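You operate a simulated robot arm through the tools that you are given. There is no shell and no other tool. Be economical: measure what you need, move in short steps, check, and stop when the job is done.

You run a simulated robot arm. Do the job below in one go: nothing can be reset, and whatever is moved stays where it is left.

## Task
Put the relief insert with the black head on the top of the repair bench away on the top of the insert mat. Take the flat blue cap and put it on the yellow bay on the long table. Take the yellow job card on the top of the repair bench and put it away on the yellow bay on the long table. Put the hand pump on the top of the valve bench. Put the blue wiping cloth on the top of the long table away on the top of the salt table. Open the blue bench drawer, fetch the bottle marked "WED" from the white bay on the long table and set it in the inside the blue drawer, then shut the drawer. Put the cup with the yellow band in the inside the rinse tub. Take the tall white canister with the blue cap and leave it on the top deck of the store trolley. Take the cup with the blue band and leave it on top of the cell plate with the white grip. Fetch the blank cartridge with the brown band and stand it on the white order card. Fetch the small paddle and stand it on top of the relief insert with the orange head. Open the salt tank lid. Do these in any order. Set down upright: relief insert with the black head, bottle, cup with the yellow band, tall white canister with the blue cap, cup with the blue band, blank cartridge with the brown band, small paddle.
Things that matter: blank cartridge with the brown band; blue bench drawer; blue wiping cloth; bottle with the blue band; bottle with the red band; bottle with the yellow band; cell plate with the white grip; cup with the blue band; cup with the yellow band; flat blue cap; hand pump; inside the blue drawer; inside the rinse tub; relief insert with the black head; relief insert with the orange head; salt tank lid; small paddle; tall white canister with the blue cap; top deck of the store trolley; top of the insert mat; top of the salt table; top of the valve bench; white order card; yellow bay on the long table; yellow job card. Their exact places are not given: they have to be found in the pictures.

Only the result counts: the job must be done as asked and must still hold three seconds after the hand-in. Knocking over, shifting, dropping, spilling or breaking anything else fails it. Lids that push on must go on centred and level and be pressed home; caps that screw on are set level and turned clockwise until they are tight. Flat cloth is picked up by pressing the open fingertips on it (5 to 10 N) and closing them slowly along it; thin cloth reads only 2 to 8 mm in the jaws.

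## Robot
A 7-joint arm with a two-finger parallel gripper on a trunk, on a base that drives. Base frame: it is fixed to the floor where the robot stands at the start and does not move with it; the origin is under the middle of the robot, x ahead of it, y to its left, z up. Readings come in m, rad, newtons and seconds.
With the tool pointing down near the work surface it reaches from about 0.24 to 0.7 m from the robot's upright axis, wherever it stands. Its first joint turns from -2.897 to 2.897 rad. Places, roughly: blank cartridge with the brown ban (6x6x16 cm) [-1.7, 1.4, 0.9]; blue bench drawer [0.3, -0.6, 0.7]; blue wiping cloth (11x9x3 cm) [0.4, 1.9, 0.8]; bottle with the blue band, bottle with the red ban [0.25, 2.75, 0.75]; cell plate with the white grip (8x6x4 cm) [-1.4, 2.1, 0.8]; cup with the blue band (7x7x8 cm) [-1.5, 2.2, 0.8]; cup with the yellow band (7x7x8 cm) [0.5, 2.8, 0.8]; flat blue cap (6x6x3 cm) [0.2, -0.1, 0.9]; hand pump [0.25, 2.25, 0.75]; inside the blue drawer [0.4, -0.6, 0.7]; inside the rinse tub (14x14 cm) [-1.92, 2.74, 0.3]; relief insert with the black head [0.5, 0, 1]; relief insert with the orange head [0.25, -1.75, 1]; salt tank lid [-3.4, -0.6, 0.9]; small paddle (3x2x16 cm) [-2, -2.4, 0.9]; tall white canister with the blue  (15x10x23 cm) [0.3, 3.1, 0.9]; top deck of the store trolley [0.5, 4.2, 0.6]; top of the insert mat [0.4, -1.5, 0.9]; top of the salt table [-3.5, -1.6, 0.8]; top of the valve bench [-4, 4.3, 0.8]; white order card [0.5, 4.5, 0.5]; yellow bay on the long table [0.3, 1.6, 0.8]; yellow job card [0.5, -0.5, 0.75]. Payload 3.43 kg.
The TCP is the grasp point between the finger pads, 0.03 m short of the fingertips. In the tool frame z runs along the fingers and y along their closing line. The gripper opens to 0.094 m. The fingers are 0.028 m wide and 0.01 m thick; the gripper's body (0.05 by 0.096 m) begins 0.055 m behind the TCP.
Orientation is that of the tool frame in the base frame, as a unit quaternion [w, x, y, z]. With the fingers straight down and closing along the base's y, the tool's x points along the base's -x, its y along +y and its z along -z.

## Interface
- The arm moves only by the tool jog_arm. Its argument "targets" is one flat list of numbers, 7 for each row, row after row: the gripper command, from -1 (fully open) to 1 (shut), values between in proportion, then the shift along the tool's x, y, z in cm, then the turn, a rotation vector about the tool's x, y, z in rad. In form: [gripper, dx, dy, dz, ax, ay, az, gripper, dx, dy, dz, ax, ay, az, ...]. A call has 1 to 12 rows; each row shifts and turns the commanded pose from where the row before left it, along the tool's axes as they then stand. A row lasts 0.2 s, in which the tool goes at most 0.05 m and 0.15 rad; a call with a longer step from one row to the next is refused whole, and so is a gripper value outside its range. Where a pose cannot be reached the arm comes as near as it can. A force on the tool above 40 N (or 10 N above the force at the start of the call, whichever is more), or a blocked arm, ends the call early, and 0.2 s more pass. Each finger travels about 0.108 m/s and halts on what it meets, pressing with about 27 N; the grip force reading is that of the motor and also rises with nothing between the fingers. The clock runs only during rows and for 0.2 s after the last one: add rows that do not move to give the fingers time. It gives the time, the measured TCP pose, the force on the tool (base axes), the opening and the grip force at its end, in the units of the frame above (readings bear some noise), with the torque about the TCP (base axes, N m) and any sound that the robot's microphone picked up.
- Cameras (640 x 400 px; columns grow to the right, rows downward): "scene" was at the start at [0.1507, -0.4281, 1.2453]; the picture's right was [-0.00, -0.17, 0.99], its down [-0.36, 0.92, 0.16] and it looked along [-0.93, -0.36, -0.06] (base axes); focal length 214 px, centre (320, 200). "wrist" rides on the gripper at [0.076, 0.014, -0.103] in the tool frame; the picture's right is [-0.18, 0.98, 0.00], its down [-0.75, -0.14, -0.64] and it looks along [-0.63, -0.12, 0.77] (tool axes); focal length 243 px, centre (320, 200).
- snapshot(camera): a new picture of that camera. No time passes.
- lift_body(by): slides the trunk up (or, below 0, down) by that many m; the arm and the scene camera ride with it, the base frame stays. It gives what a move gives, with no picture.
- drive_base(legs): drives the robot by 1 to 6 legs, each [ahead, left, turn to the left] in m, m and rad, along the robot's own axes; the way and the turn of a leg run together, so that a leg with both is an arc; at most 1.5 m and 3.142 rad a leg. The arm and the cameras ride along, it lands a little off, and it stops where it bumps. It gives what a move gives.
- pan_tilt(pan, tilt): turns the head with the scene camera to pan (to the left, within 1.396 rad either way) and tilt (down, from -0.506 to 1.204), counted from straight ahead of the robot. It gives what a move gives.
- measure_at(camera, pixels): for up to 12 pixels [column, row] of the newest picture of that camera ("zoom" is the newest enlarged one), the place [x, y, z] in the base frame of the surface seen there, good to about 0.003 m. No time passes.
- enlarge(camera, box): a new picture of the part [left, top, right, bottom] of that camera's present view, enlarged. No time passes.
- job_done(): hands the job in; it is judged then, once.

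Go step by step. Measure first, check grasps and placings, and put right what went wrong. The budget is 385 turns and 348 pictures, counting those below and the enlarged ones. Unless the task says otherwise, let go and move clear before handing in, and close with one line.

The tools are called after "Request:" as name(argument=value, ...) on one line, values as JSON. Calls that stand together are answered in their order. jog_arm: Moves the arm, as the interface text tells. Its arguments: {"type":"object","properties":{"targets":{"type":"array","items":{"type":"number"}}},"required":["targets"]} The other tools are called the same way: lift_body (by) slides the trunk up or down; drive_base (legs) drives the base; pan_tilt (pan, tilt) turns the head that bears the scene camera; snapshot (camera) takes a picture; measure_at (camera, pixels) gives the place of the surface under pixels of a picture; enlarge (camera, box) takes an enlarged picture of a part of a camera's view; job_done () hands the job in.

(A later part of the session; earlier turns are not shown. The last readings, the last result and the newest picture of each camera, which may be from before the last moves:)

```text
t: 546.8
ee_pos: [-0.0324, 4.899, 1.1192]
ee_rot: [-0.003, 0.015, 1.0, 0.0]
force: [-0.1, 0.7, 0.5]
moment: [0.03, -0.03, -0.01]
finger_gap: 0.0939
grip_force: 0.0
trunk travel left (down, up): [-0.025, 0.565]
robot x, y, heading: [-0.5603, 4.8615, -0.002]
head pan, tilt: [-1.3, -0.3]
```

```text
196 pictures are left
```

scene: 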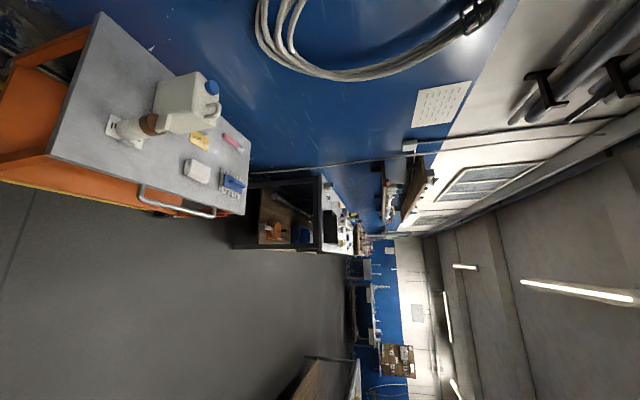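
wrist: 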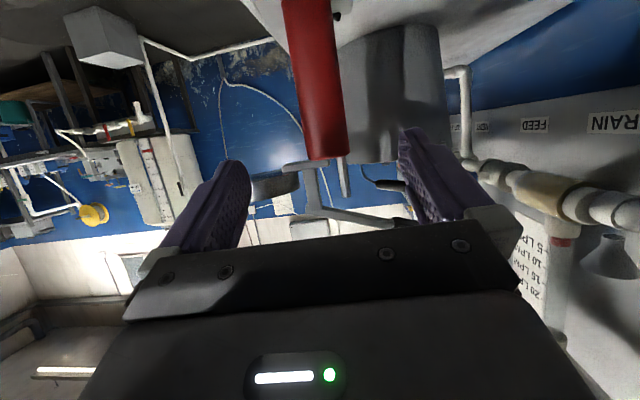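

All fine at the trolley. I drive south to the blue cloth.

Request:
drive_base(legs=[[0, -1.5, 0], [0, -1.35, 0], [0.38, 0, 0]])

Request:
pan_tilt(pan=0, tilt=-0.2)

Request:
snapshot(camera="scene")

Request:
snapshot(camera="wrist")

```text
t: 562.7
ee_pos: [0.313, 1.992, 1.1186]
ee_rot: [-0.003, 0.035, 0.999, 0.0]
force: [-0.9, 0.4, 0.7]
moment: [-0.02, -0.03, 0.02]
finger_gap: 0.0941
grip_force: 0.0
trunk travel left (down, up): [-0.025, 0.565]
robot x, y, heading: [-0.2164, 1.9768, -0.04]
head pan, tilt: [-1.3, -0.3]
```

```text
t: 564.1
ee_pos: [0.3123, 1.9933, 1.1176]
ee_rot: [-0.003, 0.035, 0.999, 0.0]
force: [-0.6, 0.7, 0.2]
moment: [0.01, 0.03, 0.0]
finger_gap: 0.0942
grip_force: 0.1
trunk travel left (down, up): [-0.025, 0.565]
robot x, y, heading: [-0.2196, 1.9805, -0.041]
head pan, tilt: [0.0, -0.201]
```

```text
195 pictures are left
```

scene: 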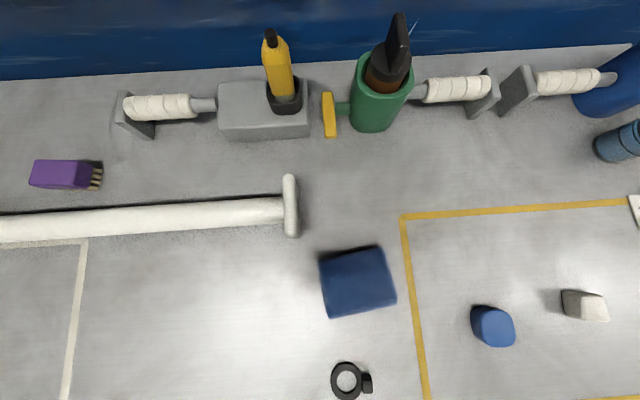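

```text
194 pictures are left
```

wrist: 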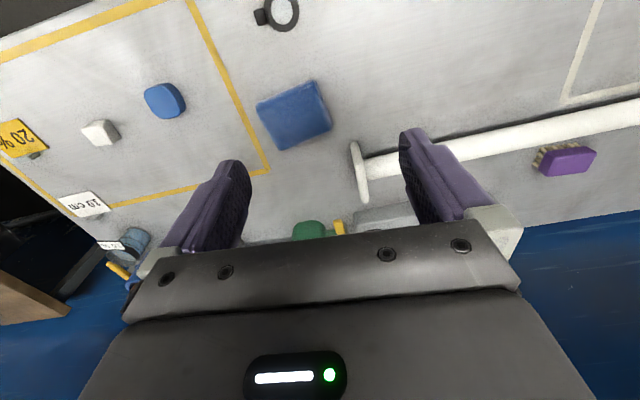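

Request:
measure_at(camera="scene", pixels=[[320, 258], [378, 247], [396, 300], [330, 317], [357, 280], [340, 265], [380, 290], [325, 290], [310, 300], [290, 225]])

Request:
enlarge(camera="scene", box=[290, 230, 420, 330])

Request:
enlarge(camera="wrist", box=[240, 60, 350, 160])

```text
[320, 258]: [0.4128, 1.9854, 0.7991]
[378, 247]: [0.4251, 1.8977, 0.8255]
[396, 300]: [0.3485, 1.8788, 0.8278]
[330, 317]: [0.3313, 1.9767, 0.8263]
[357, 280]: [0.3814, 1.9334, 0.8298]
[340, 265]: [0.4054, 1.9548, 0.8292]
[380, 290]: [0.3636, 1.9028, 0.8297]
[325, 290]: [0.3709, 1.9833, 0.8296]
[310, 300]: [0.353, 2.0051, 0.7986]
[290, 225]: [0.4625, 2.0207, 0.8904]
```

```text
4.00 times, centred on (355, 280) of scene
```

zoom: 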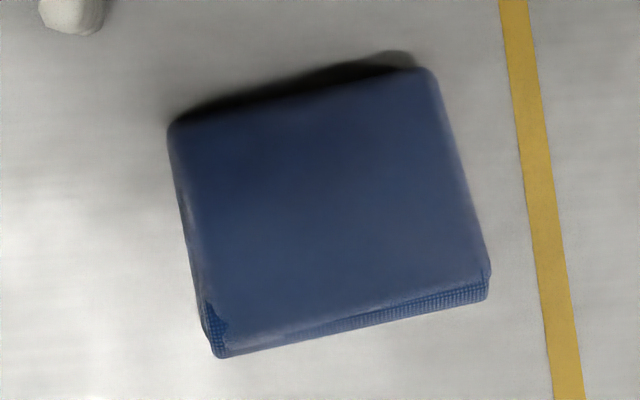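

```text
4.00 times, centred on (295, 110) of wrist
```

zoom: 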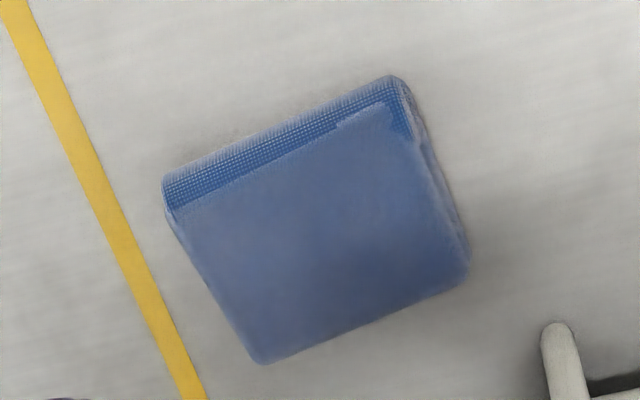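

The cloth is a folded pack about 10 x 8 cm, 3 cm high, yawed ~0.2 rad. I align the fingers across its short side and look from above.

Request:
jog_arm(targets=[-1, -3.4, -3.0, 0, 0, 0, 0, -1, -3.4, -3.0, 0, 0, 0, 0, -1, 0, 0, 0, 0, 0, 0.1444, -1, 0, 0, 0, 0, 0, 0.1444, -1, 0, 0, 0, 0, 0, 0.1444, -1, 0, 0, 0, 0, 0, 0.1444, -1, 0, 0, 0, 0, 0, 0.1444, -1, 0, 0, 0, 0, 0, 0.1444, -1, 0, 0, 0, 0, 0, 0.1444, -1, 0, 0, 0, 0, 0, 0.1444, -1, 0, 0, 3, 0, 0, 0.1444, -1, 0, 0, 3, 0, 0, 0])

Request:
snapshot(camera="wrist")

Request:
enlarge(camera="wrist", box=[230, 30, 410, 190])

```text
t: 566.8
ee_pos: [0.3758, 1.9284, 1.0548]
ee_rot: [-0.002, 0.633, 0.775, -0.002]
force: [-0.5, -0.5, 0.5]
moment: [0.0, 0.02, 0.01]
finger_gap: 0.0939
grip_force: 0.0
trunk travel left (down, up): [-0.025, 0.565]
robot x, y, heading: [-0.2223, 1.9801, -0.042]
head pan, tilt: [0.0, -0.201]
```

```text
191 pictures are left
```

wrist: 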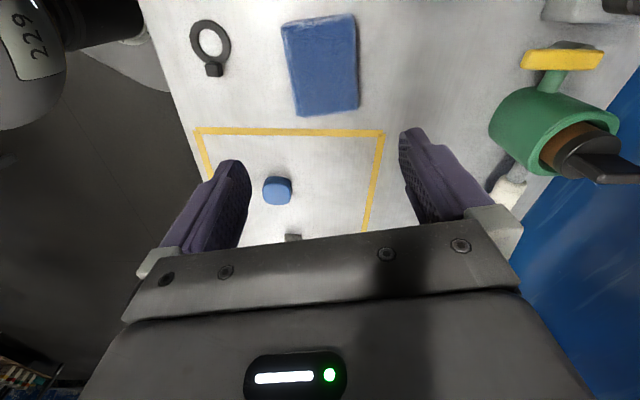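

```text
2.50 times, centred on (320, 110) of wrist
```

zoom: 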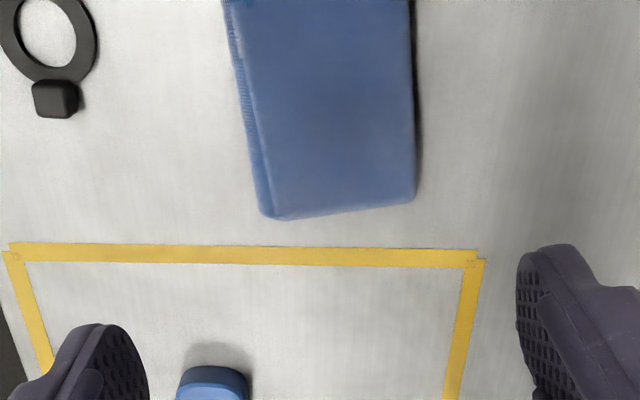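

Request:
measure_at(camera="wrist", pixels=[[286, 30], [357, 22], [297, 112], [357, 105], [291, 70], [358, 65], [325, 65], [283, 50], [290, 90], [362, 66], [320, 114], [320, 22]])

```text
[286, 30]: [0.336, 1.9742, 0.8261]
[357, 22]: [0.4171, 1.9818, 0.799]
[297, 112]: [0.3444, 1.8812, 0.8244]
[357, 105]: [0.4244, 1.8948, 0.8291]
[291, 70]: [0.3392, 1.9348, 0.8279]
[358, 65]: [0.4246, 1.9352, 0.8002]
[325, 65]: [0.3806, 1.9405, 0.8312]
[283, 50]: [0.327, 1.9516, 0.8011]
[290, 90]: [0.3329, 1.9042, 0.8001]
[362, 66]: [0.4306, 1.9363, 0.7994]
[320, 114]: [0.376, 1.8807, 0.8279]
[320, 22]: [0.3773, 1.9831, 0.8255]
```

Cloth centre (0.379,1.933), width 8 cm, yaw ≈0.09. I correct the yaw and go lower.

Request:
jog_arm(targets=[-1, 0, 0, 0, 0, 0, 0.11, -1, 0.43, 0.36, 4.5, 0, 0, 0, -1, 0, 0, 4.5, 0, 0, 0, -1, 0, 0, 4.5, 0, 0, 0, -1, 0, 0, 3.5, 0, 0, 0])

Request:
snapshot(camera="wrist")

```text
t: 568.0
ee_pos: [0.3791, 1.9345, 0.8876]
ee_rot: [-0.002, 0.673, 0.739, -0.002]
force: [-0.9, 0.7, 0.1]
moment: [0.02, -0.01, 0.07]
finger_gap: 0.0938
grip_force: 0.1
trunk travel left (down, up): [-0.025, 0.565]
robot x, y, heading: [-0.2179, 1.9806, -0.04]
head pan, tilt: [0.0, -0.201]
```

```text
189 pictures are left
```

wrist: 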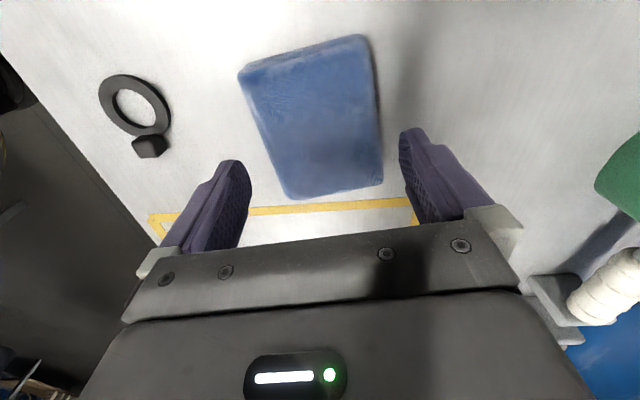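

Request:
jog_arm(targets=[-1, 0, 0, 2, 0, 0, 0, -1, 0, 0, 1.2, 0, 0, 0, -1, 0, 0, 1, 0, 0, 0, -1, 0, 0, 0.8, 0, 0, 0])

Request:
snapshot(camera="wrist")

```text
t: 569.0
ee_pos: [0.3782, 1.9331, 0.8376]
ee_rot: [-0.002, 0.674, 0.739, -0.002]
force: [-0.6, 0.6, 0.4]
moment: [0.02, 0.03, -0.01]
finger_gap: 0.0939
grip_force: 0.1
trunk travel left (down, up): [-0.025, 0.565]
robot x, y, heading: [-0.2176, 1.9759, -0.043]
head pan, tilt: [0.0, -0.201]
```

```text
188 pictures are left
```

wrist: 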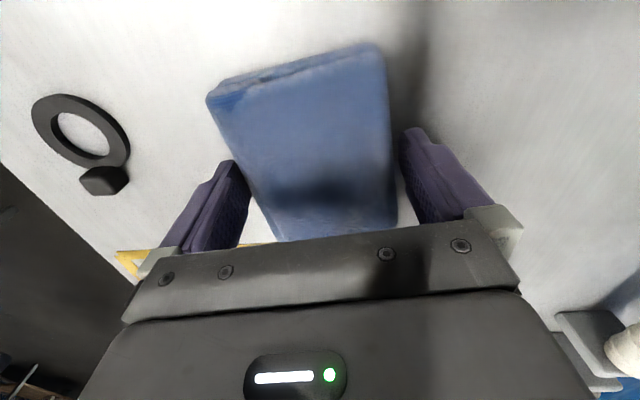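

Fingers straddle the cloth without contact. Close slowly and lift a little.

Request:
jog_arm(targets=[-0.8, 0, 0, 0.2, 0, 0, 0, -0.6, 0, 0, 0, 0, 0, 0, -0.4, 0, 0, 0, 0, 0, 0, -0.2, 0, 0, 0, 0, 0, 0, 0, 0, 0, 0, 0, 0, 0, 0.2, 0, 0, 0, 0, 0, 0, 0.4, 0, 0, 0, 0, 0, 0, 0.5, 0, 0, 0, 0, 0, 0, 0.5, 0, 0, -2, 0, 0, 0, 0.5, 0, 0, -3, 0, 0, 0])

Request:
snapshot(camera="wrist")

```text
t: 571.1
ee_pos: [0.3779, 1.9322, 0.8862]
ee_rot: [-0.003, 0.674, 0.738, -0.002]
force: [-0.7, -0.7, -0.3]
moment: [0.03, 0.06, 0.02]
finger_gap: 0.0845
grip_force: 27.3
trunk travel left (down, up): [-0.025, 0.565]
robot x, y, heading: [-0.2193, 1.9801, -0.039]
head pan, tilt: [0.0, -0.201]
```

```text
187 pictures are left
```

wrist: 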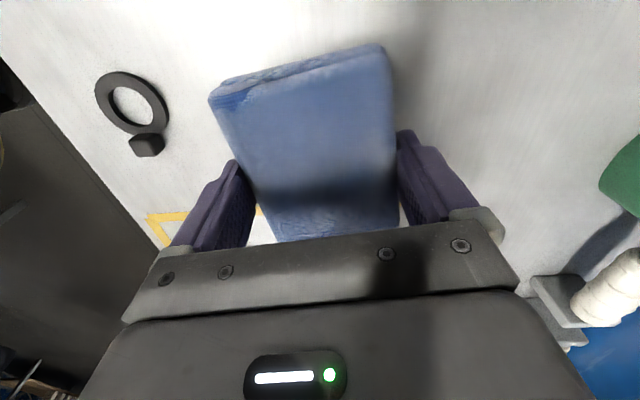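

The cloth is held (84 mm) and lifted. Raise, retract and drive toward the salt table.

Request:
jog_arm(targets=[0.5, 0, 0, -4.5, 0, 0, 0, 0.5, 0, 0, -4.5, 0, 0, 0, 0.5, 0, 0, -4.5, 0, 0, 0, 0.5, 0, 0, -4.5, 0, 0, 0, 0.5, 0, -4.5, -2, 0, 0, 0])

Request:
drive_base(legs=[[-0.4, 0, 0.04], [0, -1.5, 0], [0, -1.4, 0], [0, 0, 3.14], [0.8, 0, 0]])

Request:
snapshot(camera="wrist")

Request:
pan_tilt(pan=1.3, tilt=-0.5)

Request:
snapshot(camera="scene")

```text
t: 572.4
ee_pos: [0.3342, 1.9289, 1.0845]
ee_rot: [-0.003, 0.674, 0.739, -0.002]
force: [0.9, -0.3, -1.2]
moment: [-0.04, 0.04, -0.01]
finger_gap: 0.0845
grip_force: 27.4
trunk travel left (down, up): [-0.025, 0.565]
robot x, y, heading: [-0.2215, 1.9781, -0.044]
head pan, tilt: [0.0, -0.201]
```

```text
t: 599.6
ee_pos: [-1.8928, -0.8912, 1.0842]
ee_rot: [-0.002, 0.758, -0.652, 0.002]
force: [-0.2, 0.0, -1.2]
moment: [0.0, -0.01, 0.02]
finger_gap: 0.0841
grip_force: 27.0
trunk travel left (down, up): [-0.025, 0.565]
robot x, y, heading: [-1.3383, -0.9073, -3.125]
head pan, tilt: [0.0, -0.201]
```

```text
186 pictures are left
```

wrist: 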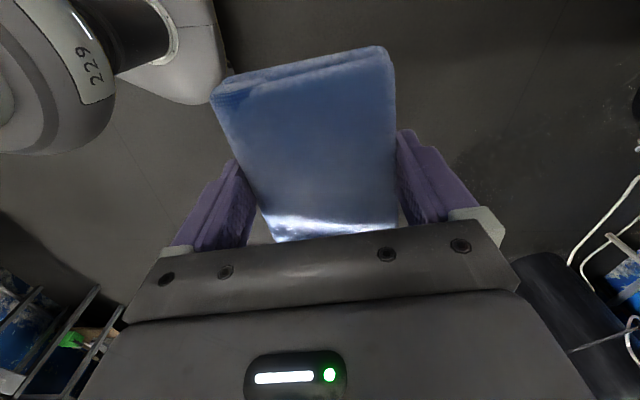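

```text
t: 601.0
ee_pos: [-1.8925, -0.8911, 1.0833]
ee_rot: [-0.002, 0.758, -0.653, 0.002]
force: [0.9, -0.6, -0.8]
moment: [0.01, -0.01, 0.01]
finger_gap: 0.0841
grip_force: 27.2
trunk travel left (down, up): [-0.025, 0.565]
robot x, y, heading: [-1.3406, -0.9083, -3.121]
head pan, tilt: [1.3, -0.499]
```

```text
185 pictures are left
```

scene: 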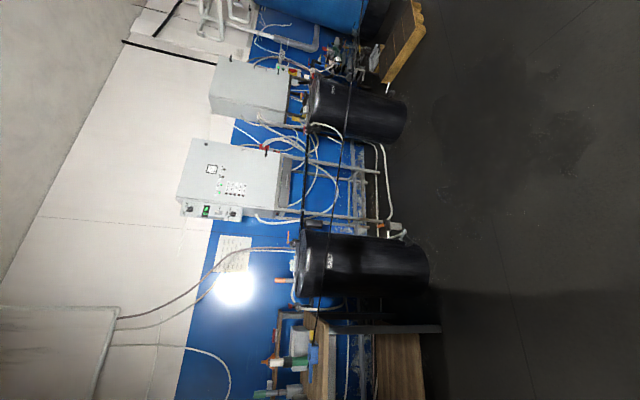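

Request:
measure_at(camera="scene", pixels=[[330, 330], [435, 332], [330, 260], [300, 260], [312, 350], [322, 300], [338, 200], [345, 130], [385, 240], [310, 385], [335, 390]])

Request:
enlarge(camera="scene", box=[220, 190, 460, 400])

```text
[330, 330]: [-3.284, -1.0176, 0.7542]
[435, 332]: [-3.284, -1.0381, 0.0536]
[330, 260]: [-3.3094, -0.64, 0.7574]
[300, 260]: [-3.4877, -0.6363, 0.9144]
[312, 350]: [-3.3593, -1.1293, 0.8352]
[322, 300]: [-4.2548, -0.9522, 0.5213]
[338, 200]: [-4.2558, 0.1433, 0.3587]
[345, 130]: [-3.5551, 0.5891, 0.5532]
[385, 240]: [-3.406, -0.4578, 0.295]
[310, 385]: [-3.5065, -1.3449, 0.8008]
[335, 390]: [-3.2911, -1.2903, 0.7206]
```

```text
1.90 times, centred on (340, 295) of scene
```

zoom: 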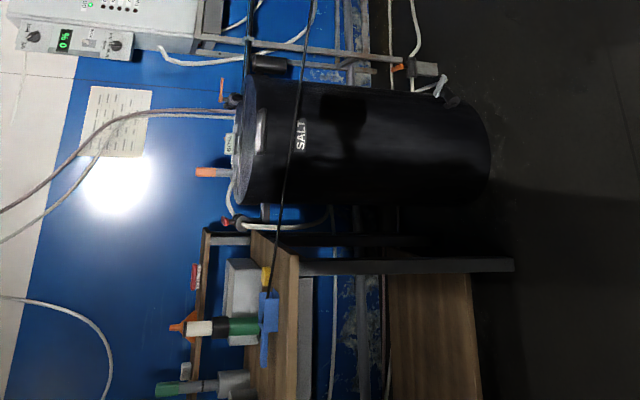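

The salt table starts at x≈-3.285, y<-1.02, top z≈0.80; the SALT tank stands at (-3.45,-0.6). I drive in front of the table and turn the tool so the camera looks ahead.

Request:
drive_base(legs=[[0, 0.75, 0], [1.2, 0, 0]])

Request:
jog_arm(targets=[0.5, 0, 0, 0, 0, 0, -0.145, 0.5, 0, 0, 0, 0, 0, -0.145, 0.5, 0, 0, 0, 0, 0, -0.145, 0.5, 0, 0, 0, 0, 0, -0.145, 0.5, 0, 0, 0, 0, 0, -0.145, 0.5, 0, 0, 0, 0, 0, -0.145, 0.5, 0, 0, 0, 0, 0, -0.145, 0.5, 0, 0, 0, 0, 0, -0.145, 0.5, 0, 0, 0, 0, 0, -0.145, 0.5, 0, 0, 0, 0, 0, -0.115])

Request:
pan_tilt(pan=0, tilt=-0.5)

Request:
snapshot(camera="scene")

```text
t: 610.9
ee_pos: [-3.0852, -1.7227, 1.0843]
ee_rot: [-0.001, 0.77, -0.639, 0.002]
force: [0.0, 0.0, 0.0]
moment: [0.02, -0.01, -0.01]
finger_gap: 0.0841
grip_force: 27.2
trunk travel left (down, up): [-0.025, 0.565]
robot x, y, heading: [-2.5302, -1.7211, -3.092]
head pan, tilt: [1.3, -0.499]
```

```text
t: 613.1
ee_pos: [-3.0852, -1.7215, 1.0841]
ee_rot: [-0.001, 1.0, 0.018, 0.003]
force: [-0.1, -0.7, -0.7]
moment: [0.02, 0.0, -0.03]
finger_gap: 0.0841
grip_force: 27.1
trunk travel left (down, up): [-0.025, 0.565]
robot x, y, heading: [-2.5295, -1.7209, -3.09]
head pan, tilt: [1.3, -0.499]
```

```text
t: 614.6
ee_pos: [-3.0848, -1.7238, 1.0852]
ee_rot: [0.0, 1.0, 0.016, 0.003]
force: [-0.1, -0.5, -1.2]
moment: [0.01, -0.01, 0.01]
finger_gap: 0.0843
grip_force: 27.0
trunk travel left (down, up): [-0.025, 0.565]
robot x, y, heading: [-2.5295, -1.7227, -3.092]
head pan, tilt: [0.0, -0.499]
```

```text
183 pictures are left
```

scene: 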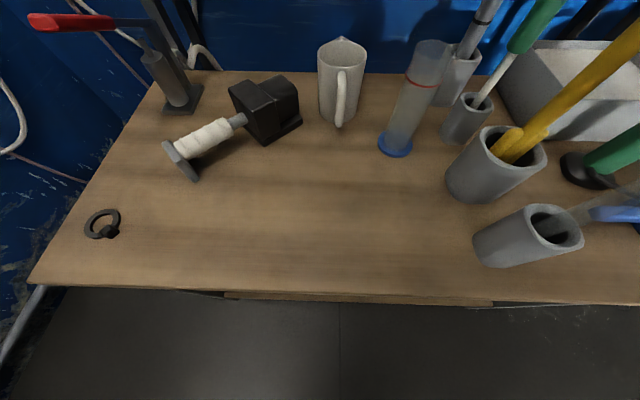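

A large free area around (310,220). I measure it.

Request:
measure_at(camera="scene", pixels=[[310, 220], [310, 290], [200, 180], [345, 125], [475, 240], [395, 155], [110, 230], [250, 240], [45, 285], [350, 90]])

```text
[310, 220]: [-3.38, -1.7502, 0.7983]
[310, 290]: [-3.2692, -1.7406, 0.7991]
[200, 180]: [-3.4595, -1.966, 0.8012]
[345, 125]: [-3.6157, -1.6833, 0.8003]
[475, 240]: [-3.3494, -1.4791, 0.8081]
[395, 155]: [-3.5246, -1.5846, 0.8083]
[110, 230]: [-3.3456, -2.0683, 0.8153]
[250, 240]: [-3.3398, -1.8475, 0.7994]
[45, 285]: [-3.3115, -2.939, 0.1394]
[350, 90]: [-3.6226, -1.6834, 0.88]
```

Request:
drive_base(legs=[[0.3, 0, 0]])

Request:
snapshot(camera="wrist")

```text
t: 616.6
ee_pos: [-3.3866, -1.7393, 1.0854]
ee_rot: [0.0, 1.0, 0.018, 0.003]
force: [0.0, 0.4, -1.0]
moment: [0.01, -0.03, -0.03]
finger_gap: 0.0842
grip_force: 27.0
trunk travel left (down, up): [-0.025, 0.565]
robot x, y, heading: [-2.8306, -1.7366, -3.089]
head pan, tilt: [0.0, -0.499]
```

```text
182 pictures are left
```

wrist: 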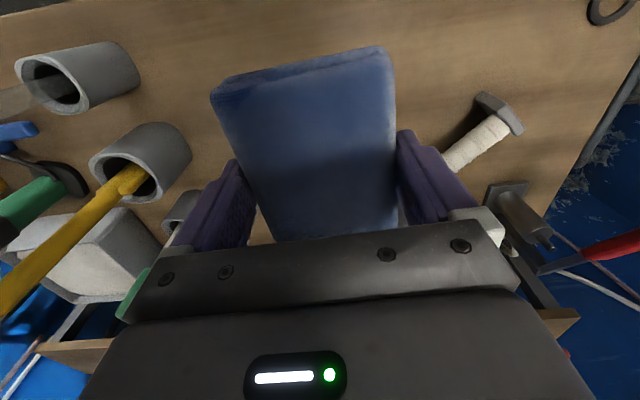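

Request:
jog_arm(targets=[0.5, 0, 1, 0, 0, 0, 0, 0.5, 0, 0, 4.5, 0, 0, 0, 0.5, 0, 0, 4.5, 0, 0, 0, 0.5, 0, 0, 4.5, 0, 0, 0, 0.5, 0, 0, 4.5, 0, 0, 0, 0.5, 0, 0, 4, 0, 0, 0, 0.5, 0, 0, 2, 0, 0, 0, 0.5, 0, 0, 0.6, 0, 0, 0, 0.5, 0, 0, 0.3, 0, 0, 0])

```text
t: 618.6
ee_pos: [-3.3824, -1.7504, 0.8357]
ee_rot: [-0.001, 1.0, 0.017, 0.003]
force: [0.5, 0.9, 3.5]
moment: [0.01, 0.2, -0.01]
finger_gap: 0.0841
grip_force: 27.1
trunk travel left (down, up): [-0.025, 0.565]
robot x, y, heading: [-2.8351, -1.7345, -3.094]
head pan, tilt: [0.0, -0.499]
```

Contact. Release and rise.

Request:
jog_arm(targets=[-0.8, 0, 0, 0, 0, 0, 0, -1, 0, 0, 0, 0, 0, 0, -1, 0, 0, 0, 0, 0, 0, -1, 0, 0, -1, 0, 0, 0, -1, 0, 0, -3, 0, 0, 0, -1, 0, 0, -4.5, 0, 0, 0, -1, 0, 0, -4.5, 0, 0, 0, -1, 0, 0, -4.5, 0, 0, 0, -1, 0, 0, -4.5, 0, 0, 0, -1, 0, 0, -4.5, 0, 0, 0])

Request:
snapshot(camera="wrist")

```text
t: 620.8
ee_pos: [-3.3853, -1.7488, 1.0979]
ee_rot: [0.0, 1.0, 0.017, 0.003]
force: [-0.5, 1.0, 1.0]
moment: [-0.01, -0.01, 0.01]
finger_gap: 0.0938
grip_force: 0.1
trunk travel left (down, up): [-0.025, 0.565]
robot x, y, heading: [-2.8317, -1.7391, -3.09]
head pan, tilt: [0.0, -0.499]
```

```text
181 pictures are left
```

wrist: 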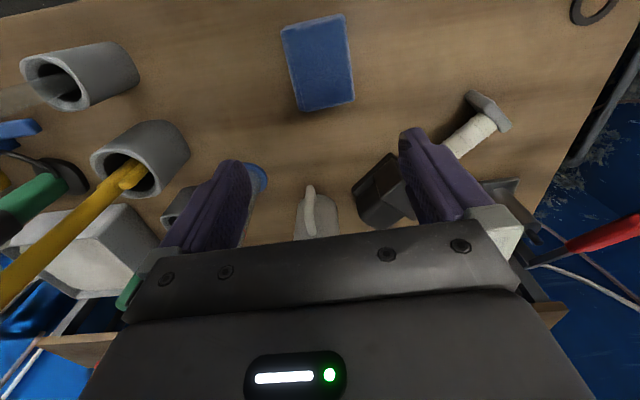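

The cloth lies on the salt table. Next the salt tank: move alongside and look.

Request:
drive_base(legs=[[-0.2, 0, -0.05], [0, -1.15, 0]])

Request:
snapshot(camera="scene")

Request:
snapshot(camera="wrist")

```text
t: 624.2
ee_pos: [-3.1792, -1.5073, 1.096]
ee_rot: [0.0, 1.0, -0.006, 0.004]
force: [-0.9, 0.1, -0.9]
moment: [0.07, -0.03, -0.01]
finger_gap: 0.0939
grip_force: 0.1
trunk travel left (down, up): [-0.025, 0.565]
robot x, y, heading: [-2.6221, -1.5228, -3.14]
head pan, tilt: [0.0, -0.499]
stopped in leg 2: the robot was blocked; the commanded pose is now the measured one
```

```text
180 pictures are left
```

scene: 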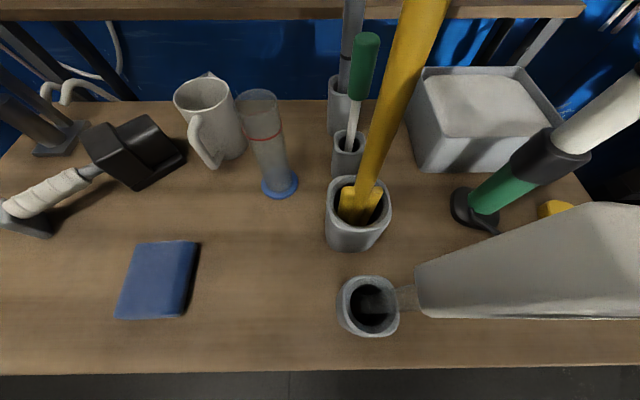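

```text
179 pictures are left
```

wrist: 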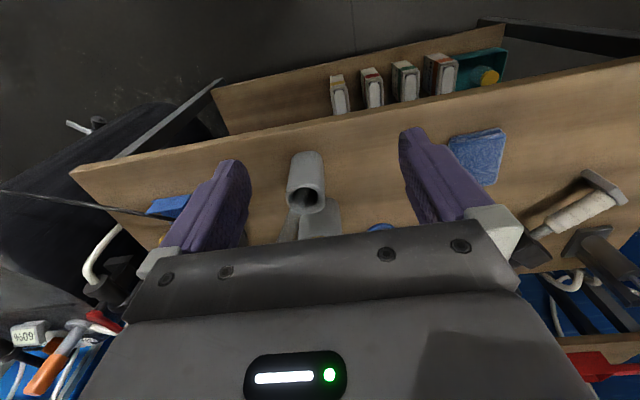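

The base stopped early: something tall at right — the scoop in the cup near (530,260) sticks up toward the hand. I measure it.

Request:
measure_at(camera="scene", pixels=[[450, 280], [520, 260], [600, 250], [630, 220], [630, 310], [405, 295], [360, 60], [410, 60], [600, 110], [350, 240]])

Request:
enlarge(camera="wrist", box=[140, 130, 460, 330])

```text
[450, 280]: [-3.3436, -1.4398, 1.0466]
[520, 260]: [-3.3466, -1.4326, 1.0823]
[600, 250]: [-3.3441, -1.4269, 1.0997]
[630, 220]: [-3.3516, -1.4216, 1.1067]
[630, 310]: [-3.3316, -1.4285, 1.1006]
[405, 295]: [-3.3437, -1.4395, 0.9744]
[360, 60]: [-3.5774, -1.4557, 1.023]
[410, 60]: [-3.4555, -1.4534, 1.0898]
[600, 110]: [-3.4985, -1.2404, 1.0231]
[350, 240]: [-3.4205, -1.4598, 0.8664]
```

```text
2.00 times, centred on (300, 230) of wrist
```

zoom: 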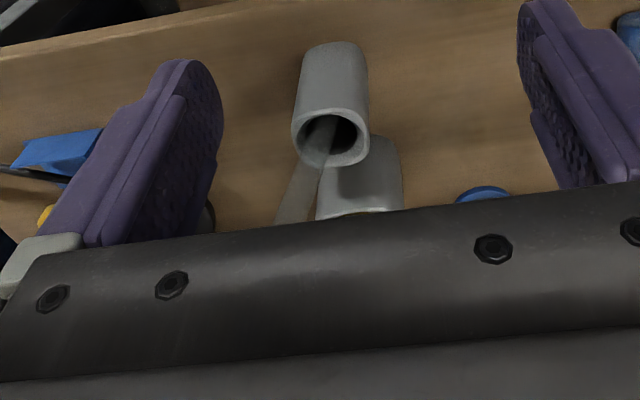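

Request:
pan_tilt(pan=-1.2, tilt=0.1)

Request:
snapshot(camera="scene")

Request:
pan_tilt(pan=-0.6, tilt=0.6)

Request:
snapshot(camera="scene")

```text
t: 625.6
ee_pos: [-3.1779, -1.5064, 1.0985]
ee_rot: [-0.001, 1.0, -0.006, 0.003]
force: [0.2, 0.0, 0.2]
moment: [0.01, -0.02, -0.02]
finger_gap: 0.0941
grip_force: 0.1
trunk travel left (down, up): [-0.025, 0.565]
robot x, y, heading: [-2.6238, -1.524, -3.137]
head pan, tilt: [-1.201, 0.099]
```

```text
177 pictures are left
```

scene: 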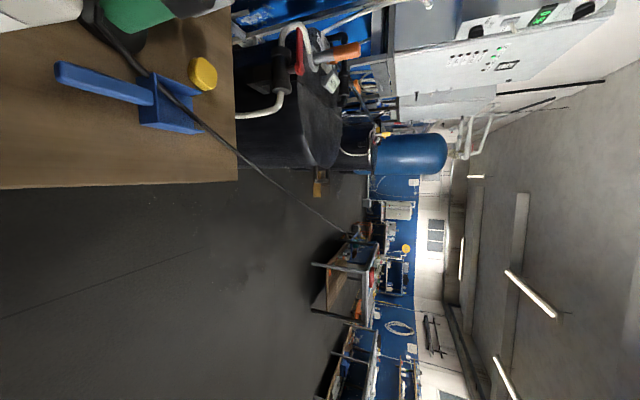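

```text
t: 626.6
ee_pos: [-3.1791, -1.5073, 1.098]
ee_rot: [0.0, 1.0, -0.006, 0.002]
force: [0.8, -0.3, 0.2]
moment: [0.03, -0.03, -0.03]
finger_gap: 0.094
grip_force: 0.1
trunk travel left (down, up): [-0.025, 0.565]
robot x, y, heading: [-2.6233, -1.5224, -3.137]
head pan, tilt: [-0.6, 0.6]
```

```text
176 pictures are left
```

scene: 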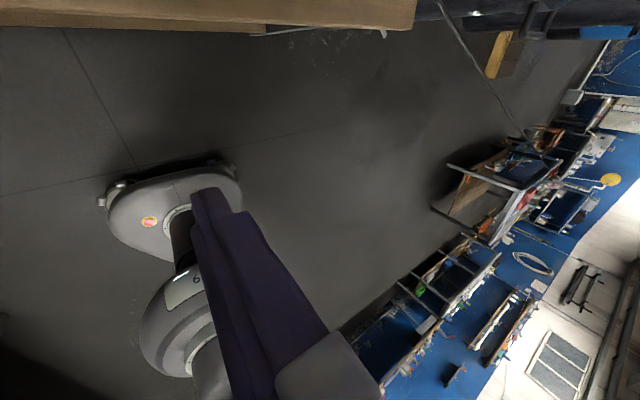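

The floor is clear, so the arm must have met the tall scoop or spade. I raise and retract the arm, back off, then retry.

Request:
jog_arm(targets=[-1, 2, 0, -3, 0, 0, 0, -1, 2, 0, -4, 0, 0, 0, -1, 3, 0, -3, 0, 0, 0, -1, 3, 0, -3, 0, 0, 0, -1, 3, 0, -2, 0, 0, 0])

Request:
drive_base(legs=[[-0.15, 0, 0]])

Request:
pan_tilt(pan=-0.3, tilt=-0.5)

Request:
snapshot(camera="scene")

```text
t: 627.8
ee_pos: [-3.0485, -1.5078, 1.2491]
ee_rot: [0.001, 1.0, -0.007, 0.002]
force: [-0.9, -0.2, 0.4]
moment: [-0.02, 0.0, -0.03]
finger_gap: 0.0939
grip_force: 0.0
trunk travel left (down, up): [-0.025, 0.565]
robot x, y, heading: [-2.6248, -1.5252, -3.141]
head pan, tilt: [-0.6, 0.6]
```

```text
t: 629.1
ee_pos: [-2.898, -1.5082, 1.2487]
ee_rot: [0.0, 1.0, -0.005, 0.003]
force: [-0.2, 0.0, 0.2]
moment: [0.04, 0.0, -0.03]
finger_gap: 0.0942
grip_force: 0.1
trunk travel left (down, up): [-0.025, 0.565]
robot x, y, heading: [-2.4724, -1.5183, -3.133]
head pan, tilt: [-0.6, 0.6]
```

```text
t: 630.5
ee_pos: [-2.8987, -1.5085, 1.2492]
ee_rot: [-0.001, 1.0, -0.005, 0.002]
force: [0.5, -0.7, 0.1]
moment: [0.02, 0.01, 0.04]
finger_gap: 0.0939
grip_force: 0.1
trunk travel left (down, up): [-0.025, 0.565]
robot x, y, heading: [-2.4752, -1.5177, -3.14]
head pan, tilt: [-0.3, -0.499]
```

```text
175 pictures are left
```

scene: 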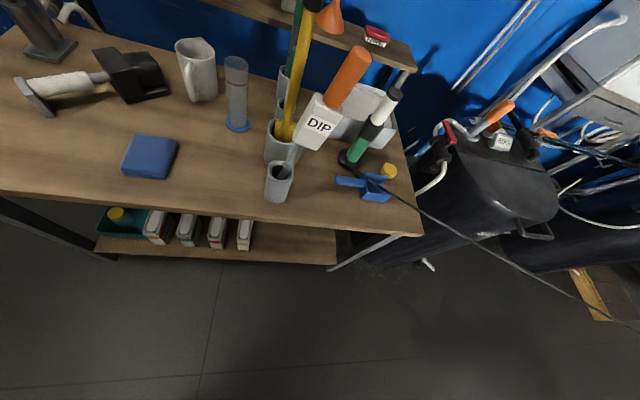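

Nothing has fallen. The salt tank's lid is at (495,180) with a handle at (540,235). I enlarge and measure.

Request:
enlarge(camera="scene", box=[380, 60, 640, 300])

Request:
measure_at(camera="scene", pixels=[[347, 75], [318, 122], [440, 150], [500, 180], [540, 235], [485, 215], [550, 195], [500, 143], [430, 165], [520, 160], [470, 240]])

```text
1.67 times, centred on (510, 180) of scene
```

zoom: 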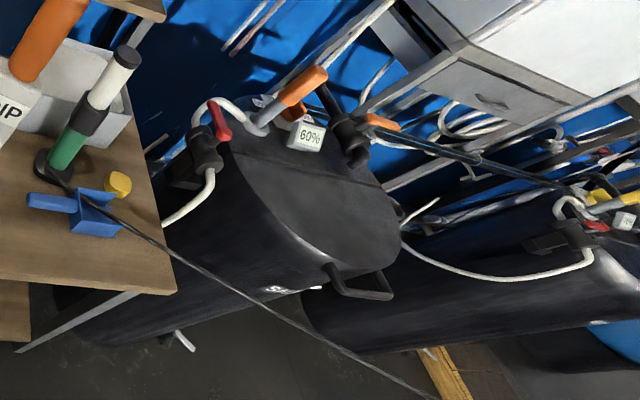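

```text
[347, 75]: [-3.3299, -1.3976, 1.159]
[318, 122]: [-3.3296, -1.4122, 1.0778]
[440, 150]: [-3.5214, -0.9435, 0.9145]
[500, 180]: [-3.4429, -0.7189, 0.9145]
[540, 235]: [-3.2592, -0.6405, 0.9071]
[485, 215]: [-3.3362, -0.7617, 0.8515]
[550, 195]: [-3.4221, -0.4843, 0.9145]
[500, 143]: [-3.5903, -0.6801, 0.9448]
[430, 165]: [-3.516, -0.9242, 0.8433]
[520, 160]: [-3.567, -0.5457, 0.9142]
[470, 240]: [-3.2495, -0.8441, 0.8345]
```

The lid's front handle bar is at about (-3.26,-0.64,0.907), hinge seam near x≈-3.56. I drive level with it.

Request:
drive_base(legs=[[0, -0.85, 0]])

Request:
pan_tilt(pan=0, tilt=-0.5)

Request:
snapshot(camera="scene")

```text
t: 634.9
ee_pos: [-2.907, -0.6785, 1.2498]
ee_rot: [-0.001, 1.0, -0.002, 0.003]
force: [0.6, -0.6, -1.0]
moment: [-0.02, -0.03, -0.02]
finger_gap: 0.0941
grip_force: 0.1
trunk travel left (down, up): [-0.025, 0.565]
robot x, y, heading: [-2.4767, -0.6902, -3.123]
head pan, tilt: [-0.3, -0.499]
```

```text
t: 635.7
ee_pos: [-2.9076, -0.6787, 1.2488]
ee_rot: [0.001, 1.0, -0.001, 0.003]
force: [-0.2, 0.5, -0.4]
moment: [-0.03, -0.01, -0.05]
finger_gap: 0.094
grip_force: 0.1
trunk travel left (down, up): [-0.025, 0.565]
robot x, y, heading: [-2.4789, -0.6902, -3.131]
head pan, tilt: [0.0, -0.499]
```

```text
173 pictures are left
```

scene: 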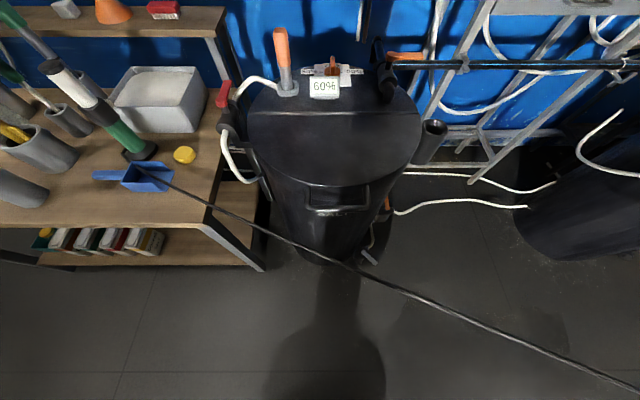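

Request:
enlarge(camera="scene", box=[230, 50, 440, 240])

Request:
measure_at(camera="zoom", pixels=[[245, 330], [330, 330], [415, 320], [240, 290], [420, 285], [330, 250], [330, 150], [330, 135], [100, 200], [540, 190], [330, 300], [330, 325]])

```text
2.11 times, centred on (335, 145) of scene
```

zoom: 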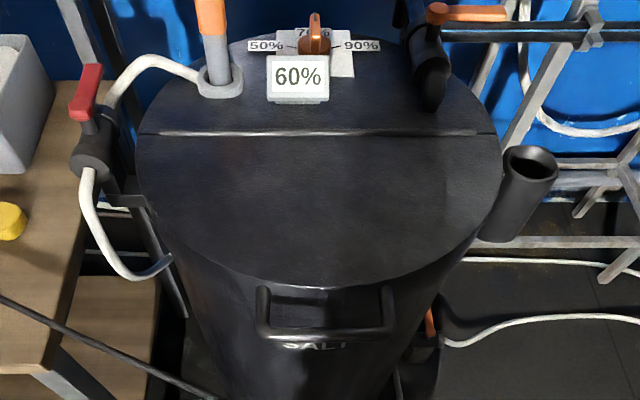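

```text
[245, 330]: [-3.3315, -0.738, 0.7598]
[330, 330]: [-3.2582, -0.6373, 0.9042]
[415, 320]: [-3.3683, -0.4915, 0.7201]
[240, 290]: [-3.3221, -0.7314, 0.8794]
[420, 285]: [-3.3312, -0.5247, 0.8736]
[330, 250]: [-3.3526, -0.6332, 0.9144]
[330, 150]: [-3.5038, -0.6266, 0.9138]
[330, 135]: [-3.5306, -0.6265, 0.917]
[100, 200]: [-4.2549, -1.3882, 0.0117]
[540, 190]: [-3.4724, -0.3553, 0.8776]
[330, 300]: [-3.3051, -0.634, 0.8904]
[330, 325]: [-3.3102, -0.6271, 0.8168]
```

Handle bar: y -0.70…-0.575 at x -3.258, z 0.905; hinge at x≈-3.53, radius 0.27. I turn the tool 90°, then drive closer so the whole opening arc is in reach.

Request:
jog_arm(targets=[-1, 0, 0, 0, 0, 0, 0.145, -1, 0, 0, 0, 0, 0, 0.145, -1, 0, 0, 0, 0, 0, 0.145, -1, 0, 0, 0, 0, 0, 0.145, -1, 0, 0, 0, 0, 0, 0.145, -1, 0, 0, 0, 0, 0, 0.145, -1, 0, 0, 0, 0, 0, 0.145, -1, 0, 0, 0, 0, 0, 0.145, -1, 0, 0, 0, 0, 0, 0.145, -1, 0, 0, 0, 0, 0, 0.145, -1, 0, 0, 0, 0, 0, 0.12])

Request:
drive_base(legs=[[0.46, -0.05, 0]])

Request:
snapshot(camera="wrist")

```text
t: 638.1
ee_pos: [-2.9081, -0.68, 1.2493]
ee_rot: [0.002, -0.706, 0.708, -0.002]
force: [-0.4, 0.5, -1.2]
moment: [0.0, -0.01, 0.0]
finger_gap: 0.0941
grip_force: 0.0
trunk travel left (down, up): [-0.025, 0.565]
robot x, y, heading: [-2.4824, -0.6869, -3.124]
head pan, tilt: [0.0, -0.499]
```

```text
t: 640.9
ee_pos: [-3.3756, -0.6411, 1.2483]
ee_rot: [-0.002, 0.708, -0.706, 0.001]
force: [-0.6, -0.3, 0.7]
moment: [0.01, 0.02, -0.03]
finger_gap: 0.094
grip_force: 0.0
trunk travel left (down, up): [-0.025, 0.565]
robot x, y, heading: [-2.9486, -0.6477, -3.125]
head pan, tilt: [0.0, -0.499]
```

```text
171 pictures are left
```

wrist: 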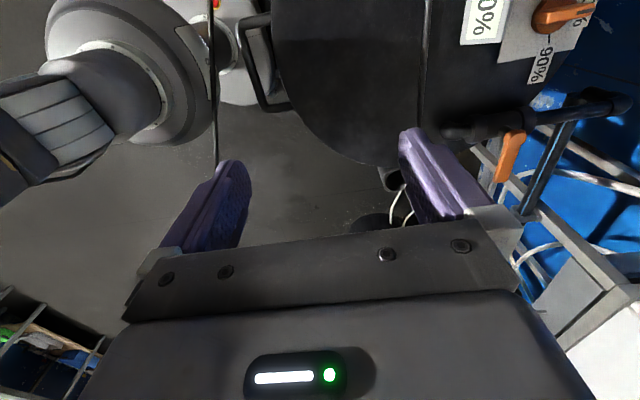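

Request:
jog_arm(targets=[-1, -0.13, -3.93, 0, 0, 0, 0, -1, -0.13, -3.93, 0, 0, 0, 0, -1, -0.13, -3.93, 0, 0, 0, 0, 0.15, 0, 0, 4.5, 0, 0, 0, 0.15, 0, 0, 4.5, 0, 0, 0, 0.15, 0, 0, 4.5, 0, 0, 0, 0.15, 0, 0, 4.5, 0, 0, 0, 0.15, 0, 0, 4.5, 0, 0, 0])

Request:
snapshot(camera="wrist")

```text
t: 642.7
ee_pos: [-3.2553, -0.6333, 1.0265]
ee_rot: [-0.001, 0.708, -0.706, 0.002]
force: [-0.3, 0.0, 0.6]
moment: [0.01, 0.0, 0.01]
finger_gap: 0.0402
grip_force: 0.0
trunk travel left (down, up): [-0.025, 0.565]
robot x, y, heading: [-2.9441, -0.6464, -3.12]
head pan, tilt: [0.0, -0.499]
```

```text
170 pictures are left
```

wrist: 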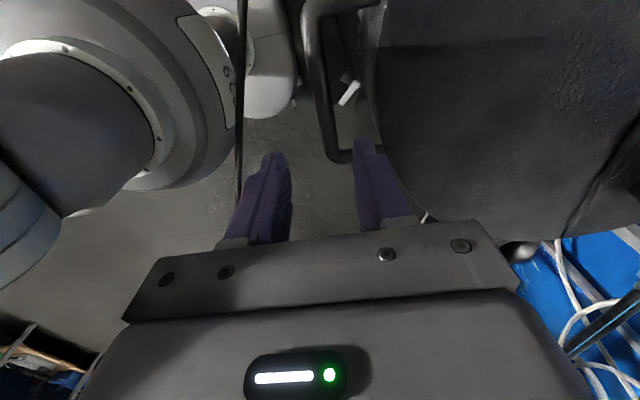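

Request:
measure_at(camera="wrist", pixels=[[313, 50], [318, 90], [325, 130], [335, 155], [306, 20], [240, 80], [370, 60], [385, 150]])

```text
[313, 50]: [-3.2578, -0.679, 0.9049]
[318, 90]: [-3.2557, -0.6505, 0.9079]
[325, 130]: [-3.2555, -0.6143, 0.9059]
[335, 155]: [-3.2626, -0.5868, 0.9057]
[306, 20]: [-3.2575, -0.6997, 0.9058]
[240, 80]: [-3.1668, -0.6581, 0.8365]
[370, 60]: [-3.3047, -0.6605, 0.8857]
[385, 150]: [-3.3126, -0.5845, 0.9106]
```

Bar centre (-3.258,-0.643), z≈0.90. Descend and close on the bar.

Request:
jog_arm(targets=[0.15, 0.97, 0.27, 3, 0, 0, 0, 0.15, 0, 0, 4, 0, 0, 0, 0.15, 0, 0, 3.5, 0, 0, 0, 0.15, 0, 0, 1.9, 0, 0, 0, 0.5, 0, 0, 0, 0, 0, 0, 0.9, 0, 0, 0, 0, 0, 0, 1, 0, 0, 0, 0, 0, 0])

Request:
snapshot(camera="wrist")

```text
t: 644.3
ee_pos: [-3.2596, -0.6451, 0.9018]
ee_rot: [-0.002, 0.709, -0.706, 0.002]
force: [-8.4, 0.8, -0.6]
moment: [0.18, 0.04, 0.45]
finger_gap: 0.02
grip_force: 45.4
trunk travel left (down, up): [-0.025, 0.565]
robot x, y, heading: [-2.946, -0.6489, -3.123]
head pan, tilt: [0.0, -0.499]
```

```text
169 pictures are left
```

wrist: 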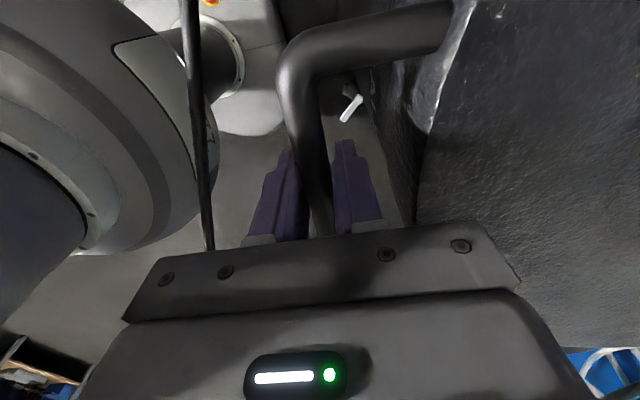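

Bar gripped (20 mm). I lift along the hinge arc in small steps and watch the force.

Request:
jog_arm(targets=[1, 0, 0.03, -1.8, 0, 0, 0, 1, 0, 0.04, -1.81, 0, 0, 0, 1, 0, 0.54, -3.49, 0, 0, 0])

Request:
snapshot(camera="wrist")

```text
t: 645.1
ee_pos: [-3.2641, -0.6447, 0.9737]
ee_rot: [-0.003, 0.709, -0.706, 0.002]
force: [7.7, 5.6, 1.1]
moment: [-0.09, -0.02, 0.4]
finger_gap: 0.0197
grip_force: 45.0
trunk travel left (down, up): [-0.025, 0.565]
robot x, y, heading: [-2.9457, -0.6479, -3.123]
head pan, tilt: [0.0, -0.499]
```

```text
168 pictures are left
```

wrist: 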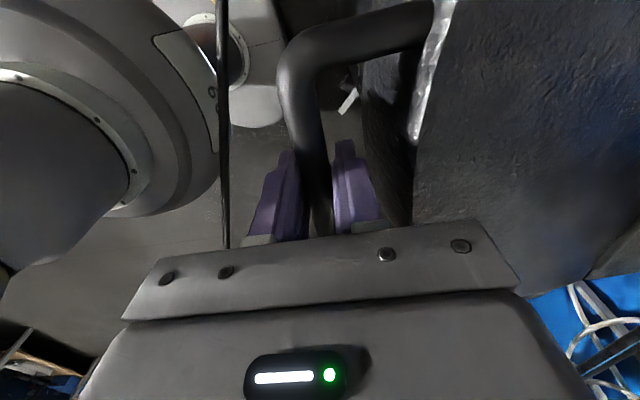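

Low force; the lid follows. Continue the arc to about 57°.

Request:
jog_arm(targets=[1, 0, 0.99, -3.39, 0, 0, 0, 1, 0, 1.42, -3.24, 0, 0, 0, 1, 0, 1.84, -3.02, 0, 0, 0, 1, 0, 2.21, -2.76, 0, 0, 0, 1, 0, 2.56, -2.45, 0, 0, 0, 1, 0, 2.85, -2.09, 0, 0, 0])

Request:
snapshot(camera="wrist")

```text
t: 645.8
ee_pos: [-3.2854, -0.645, 1.04]
ee_rot: [-0.003, 0.708, -0.706, 0.003]
force: [20.0, 5.9, 8.9]
moment: [0.54, -0.06, 0.5]
finger_gap: 0.0188
grip_force: 45.0
trunk travel left (down, up): [-0.025, 0.565]
robot x, y, heading: [-2.9488, -0.6459, -3.123]
head pan, tilt: [0.0, -0.499]
stopped in row 3: the force on the tool passed its limit at 41 N (the readings are from after the stop); the commanded pose is now the measured one
```

```text
167 pictures are left
```

wrist: 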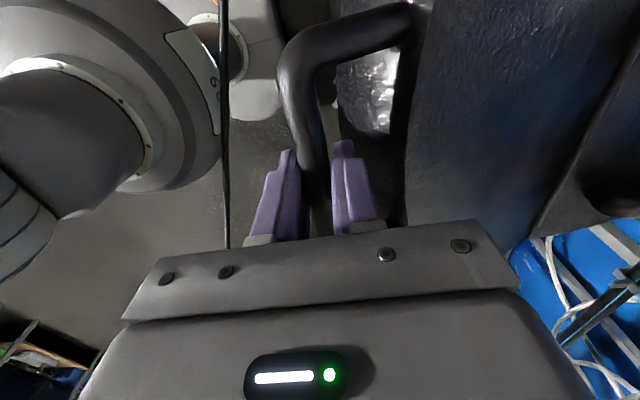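

Force built up in +x: the true hinge is further back than I assumed. I look at the lid from the side.

Request:
pan_tilt(pan=1.2, tilt=0.3)

Request:
snapshot(camera="scene")

```text
t: 647.2
ee_pos: [-3.2859, -0.645, 1.0403]
ee_rot: [-0.002, 0.708, -0.707, 0.002]
force: [29.1, 12.1, 13.3]
moment: [0.2, -0.16, 0.5]
finger_gap: 0.0183
grip_force: 45.2
trunk travel left (down, up): [-0.025, 0.565]
robot x, y, heading: [-2.9497, -0.6476, -3.122]
head pan, tilt: [1.201, 0.3]
```

```text
166 pictures are left
```

scene: 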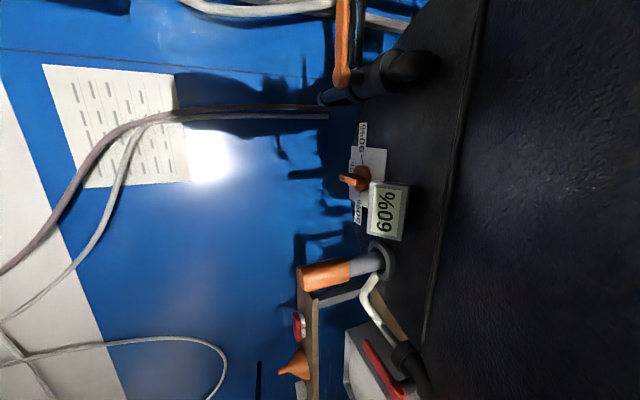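

Request:
measure_at(camera="scene", pixels=[[455, 100], [460, 200], [470, 200], [500, 200], [550, 200], [600, 200], [630, 250], [430, 250], [420, 180], [520, 320]])

```text
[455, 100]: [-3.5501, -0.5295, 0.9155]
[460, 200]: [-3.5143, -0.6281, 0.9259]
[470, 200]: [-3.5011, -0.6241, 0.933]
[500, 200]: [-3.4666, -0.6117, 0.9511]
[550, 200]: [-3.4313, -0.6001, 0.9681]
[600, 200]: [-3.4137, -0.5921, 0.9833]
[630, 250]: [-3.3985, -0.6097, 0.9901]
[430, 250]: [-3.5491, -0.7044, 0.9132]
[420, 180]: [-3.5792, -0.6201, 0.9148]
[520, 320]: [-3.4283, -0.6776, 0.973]
```

Request:
enlarge(camera="wrist", box=[220, 0, 480, 260])

Request:
measure_at(camera="wrist", pixels=[[345, 150], [350, 120], [385, 100], [395, 60], [400, 150], [405, 200], [395, 20], [330, 60], [310, 110], [300, 140], [375, 50], [370, 110]])

```text
1.54 times, centred on (350, 130) of wrist
```

zoom: 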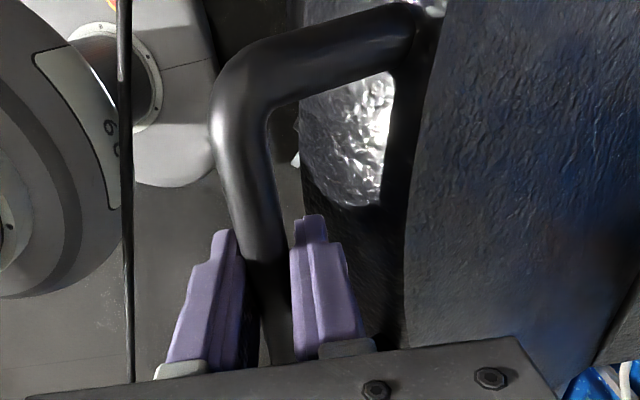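

```text
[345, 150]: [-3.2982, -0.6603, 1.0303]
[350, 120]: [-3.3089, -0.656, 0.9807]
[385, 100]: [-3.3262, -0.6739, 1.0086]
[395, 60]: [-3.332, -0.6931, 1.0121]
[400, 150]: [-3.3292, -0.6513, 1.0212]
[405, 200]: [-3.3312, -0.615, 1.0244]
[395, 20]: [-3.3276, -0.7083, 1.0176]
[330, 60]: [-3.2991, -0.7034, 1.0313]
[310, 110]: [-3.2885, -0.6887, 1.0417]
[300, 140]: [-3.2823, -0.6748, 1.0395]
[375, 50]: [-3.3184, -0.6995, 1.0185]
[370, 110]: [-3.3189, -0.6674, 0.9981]
```

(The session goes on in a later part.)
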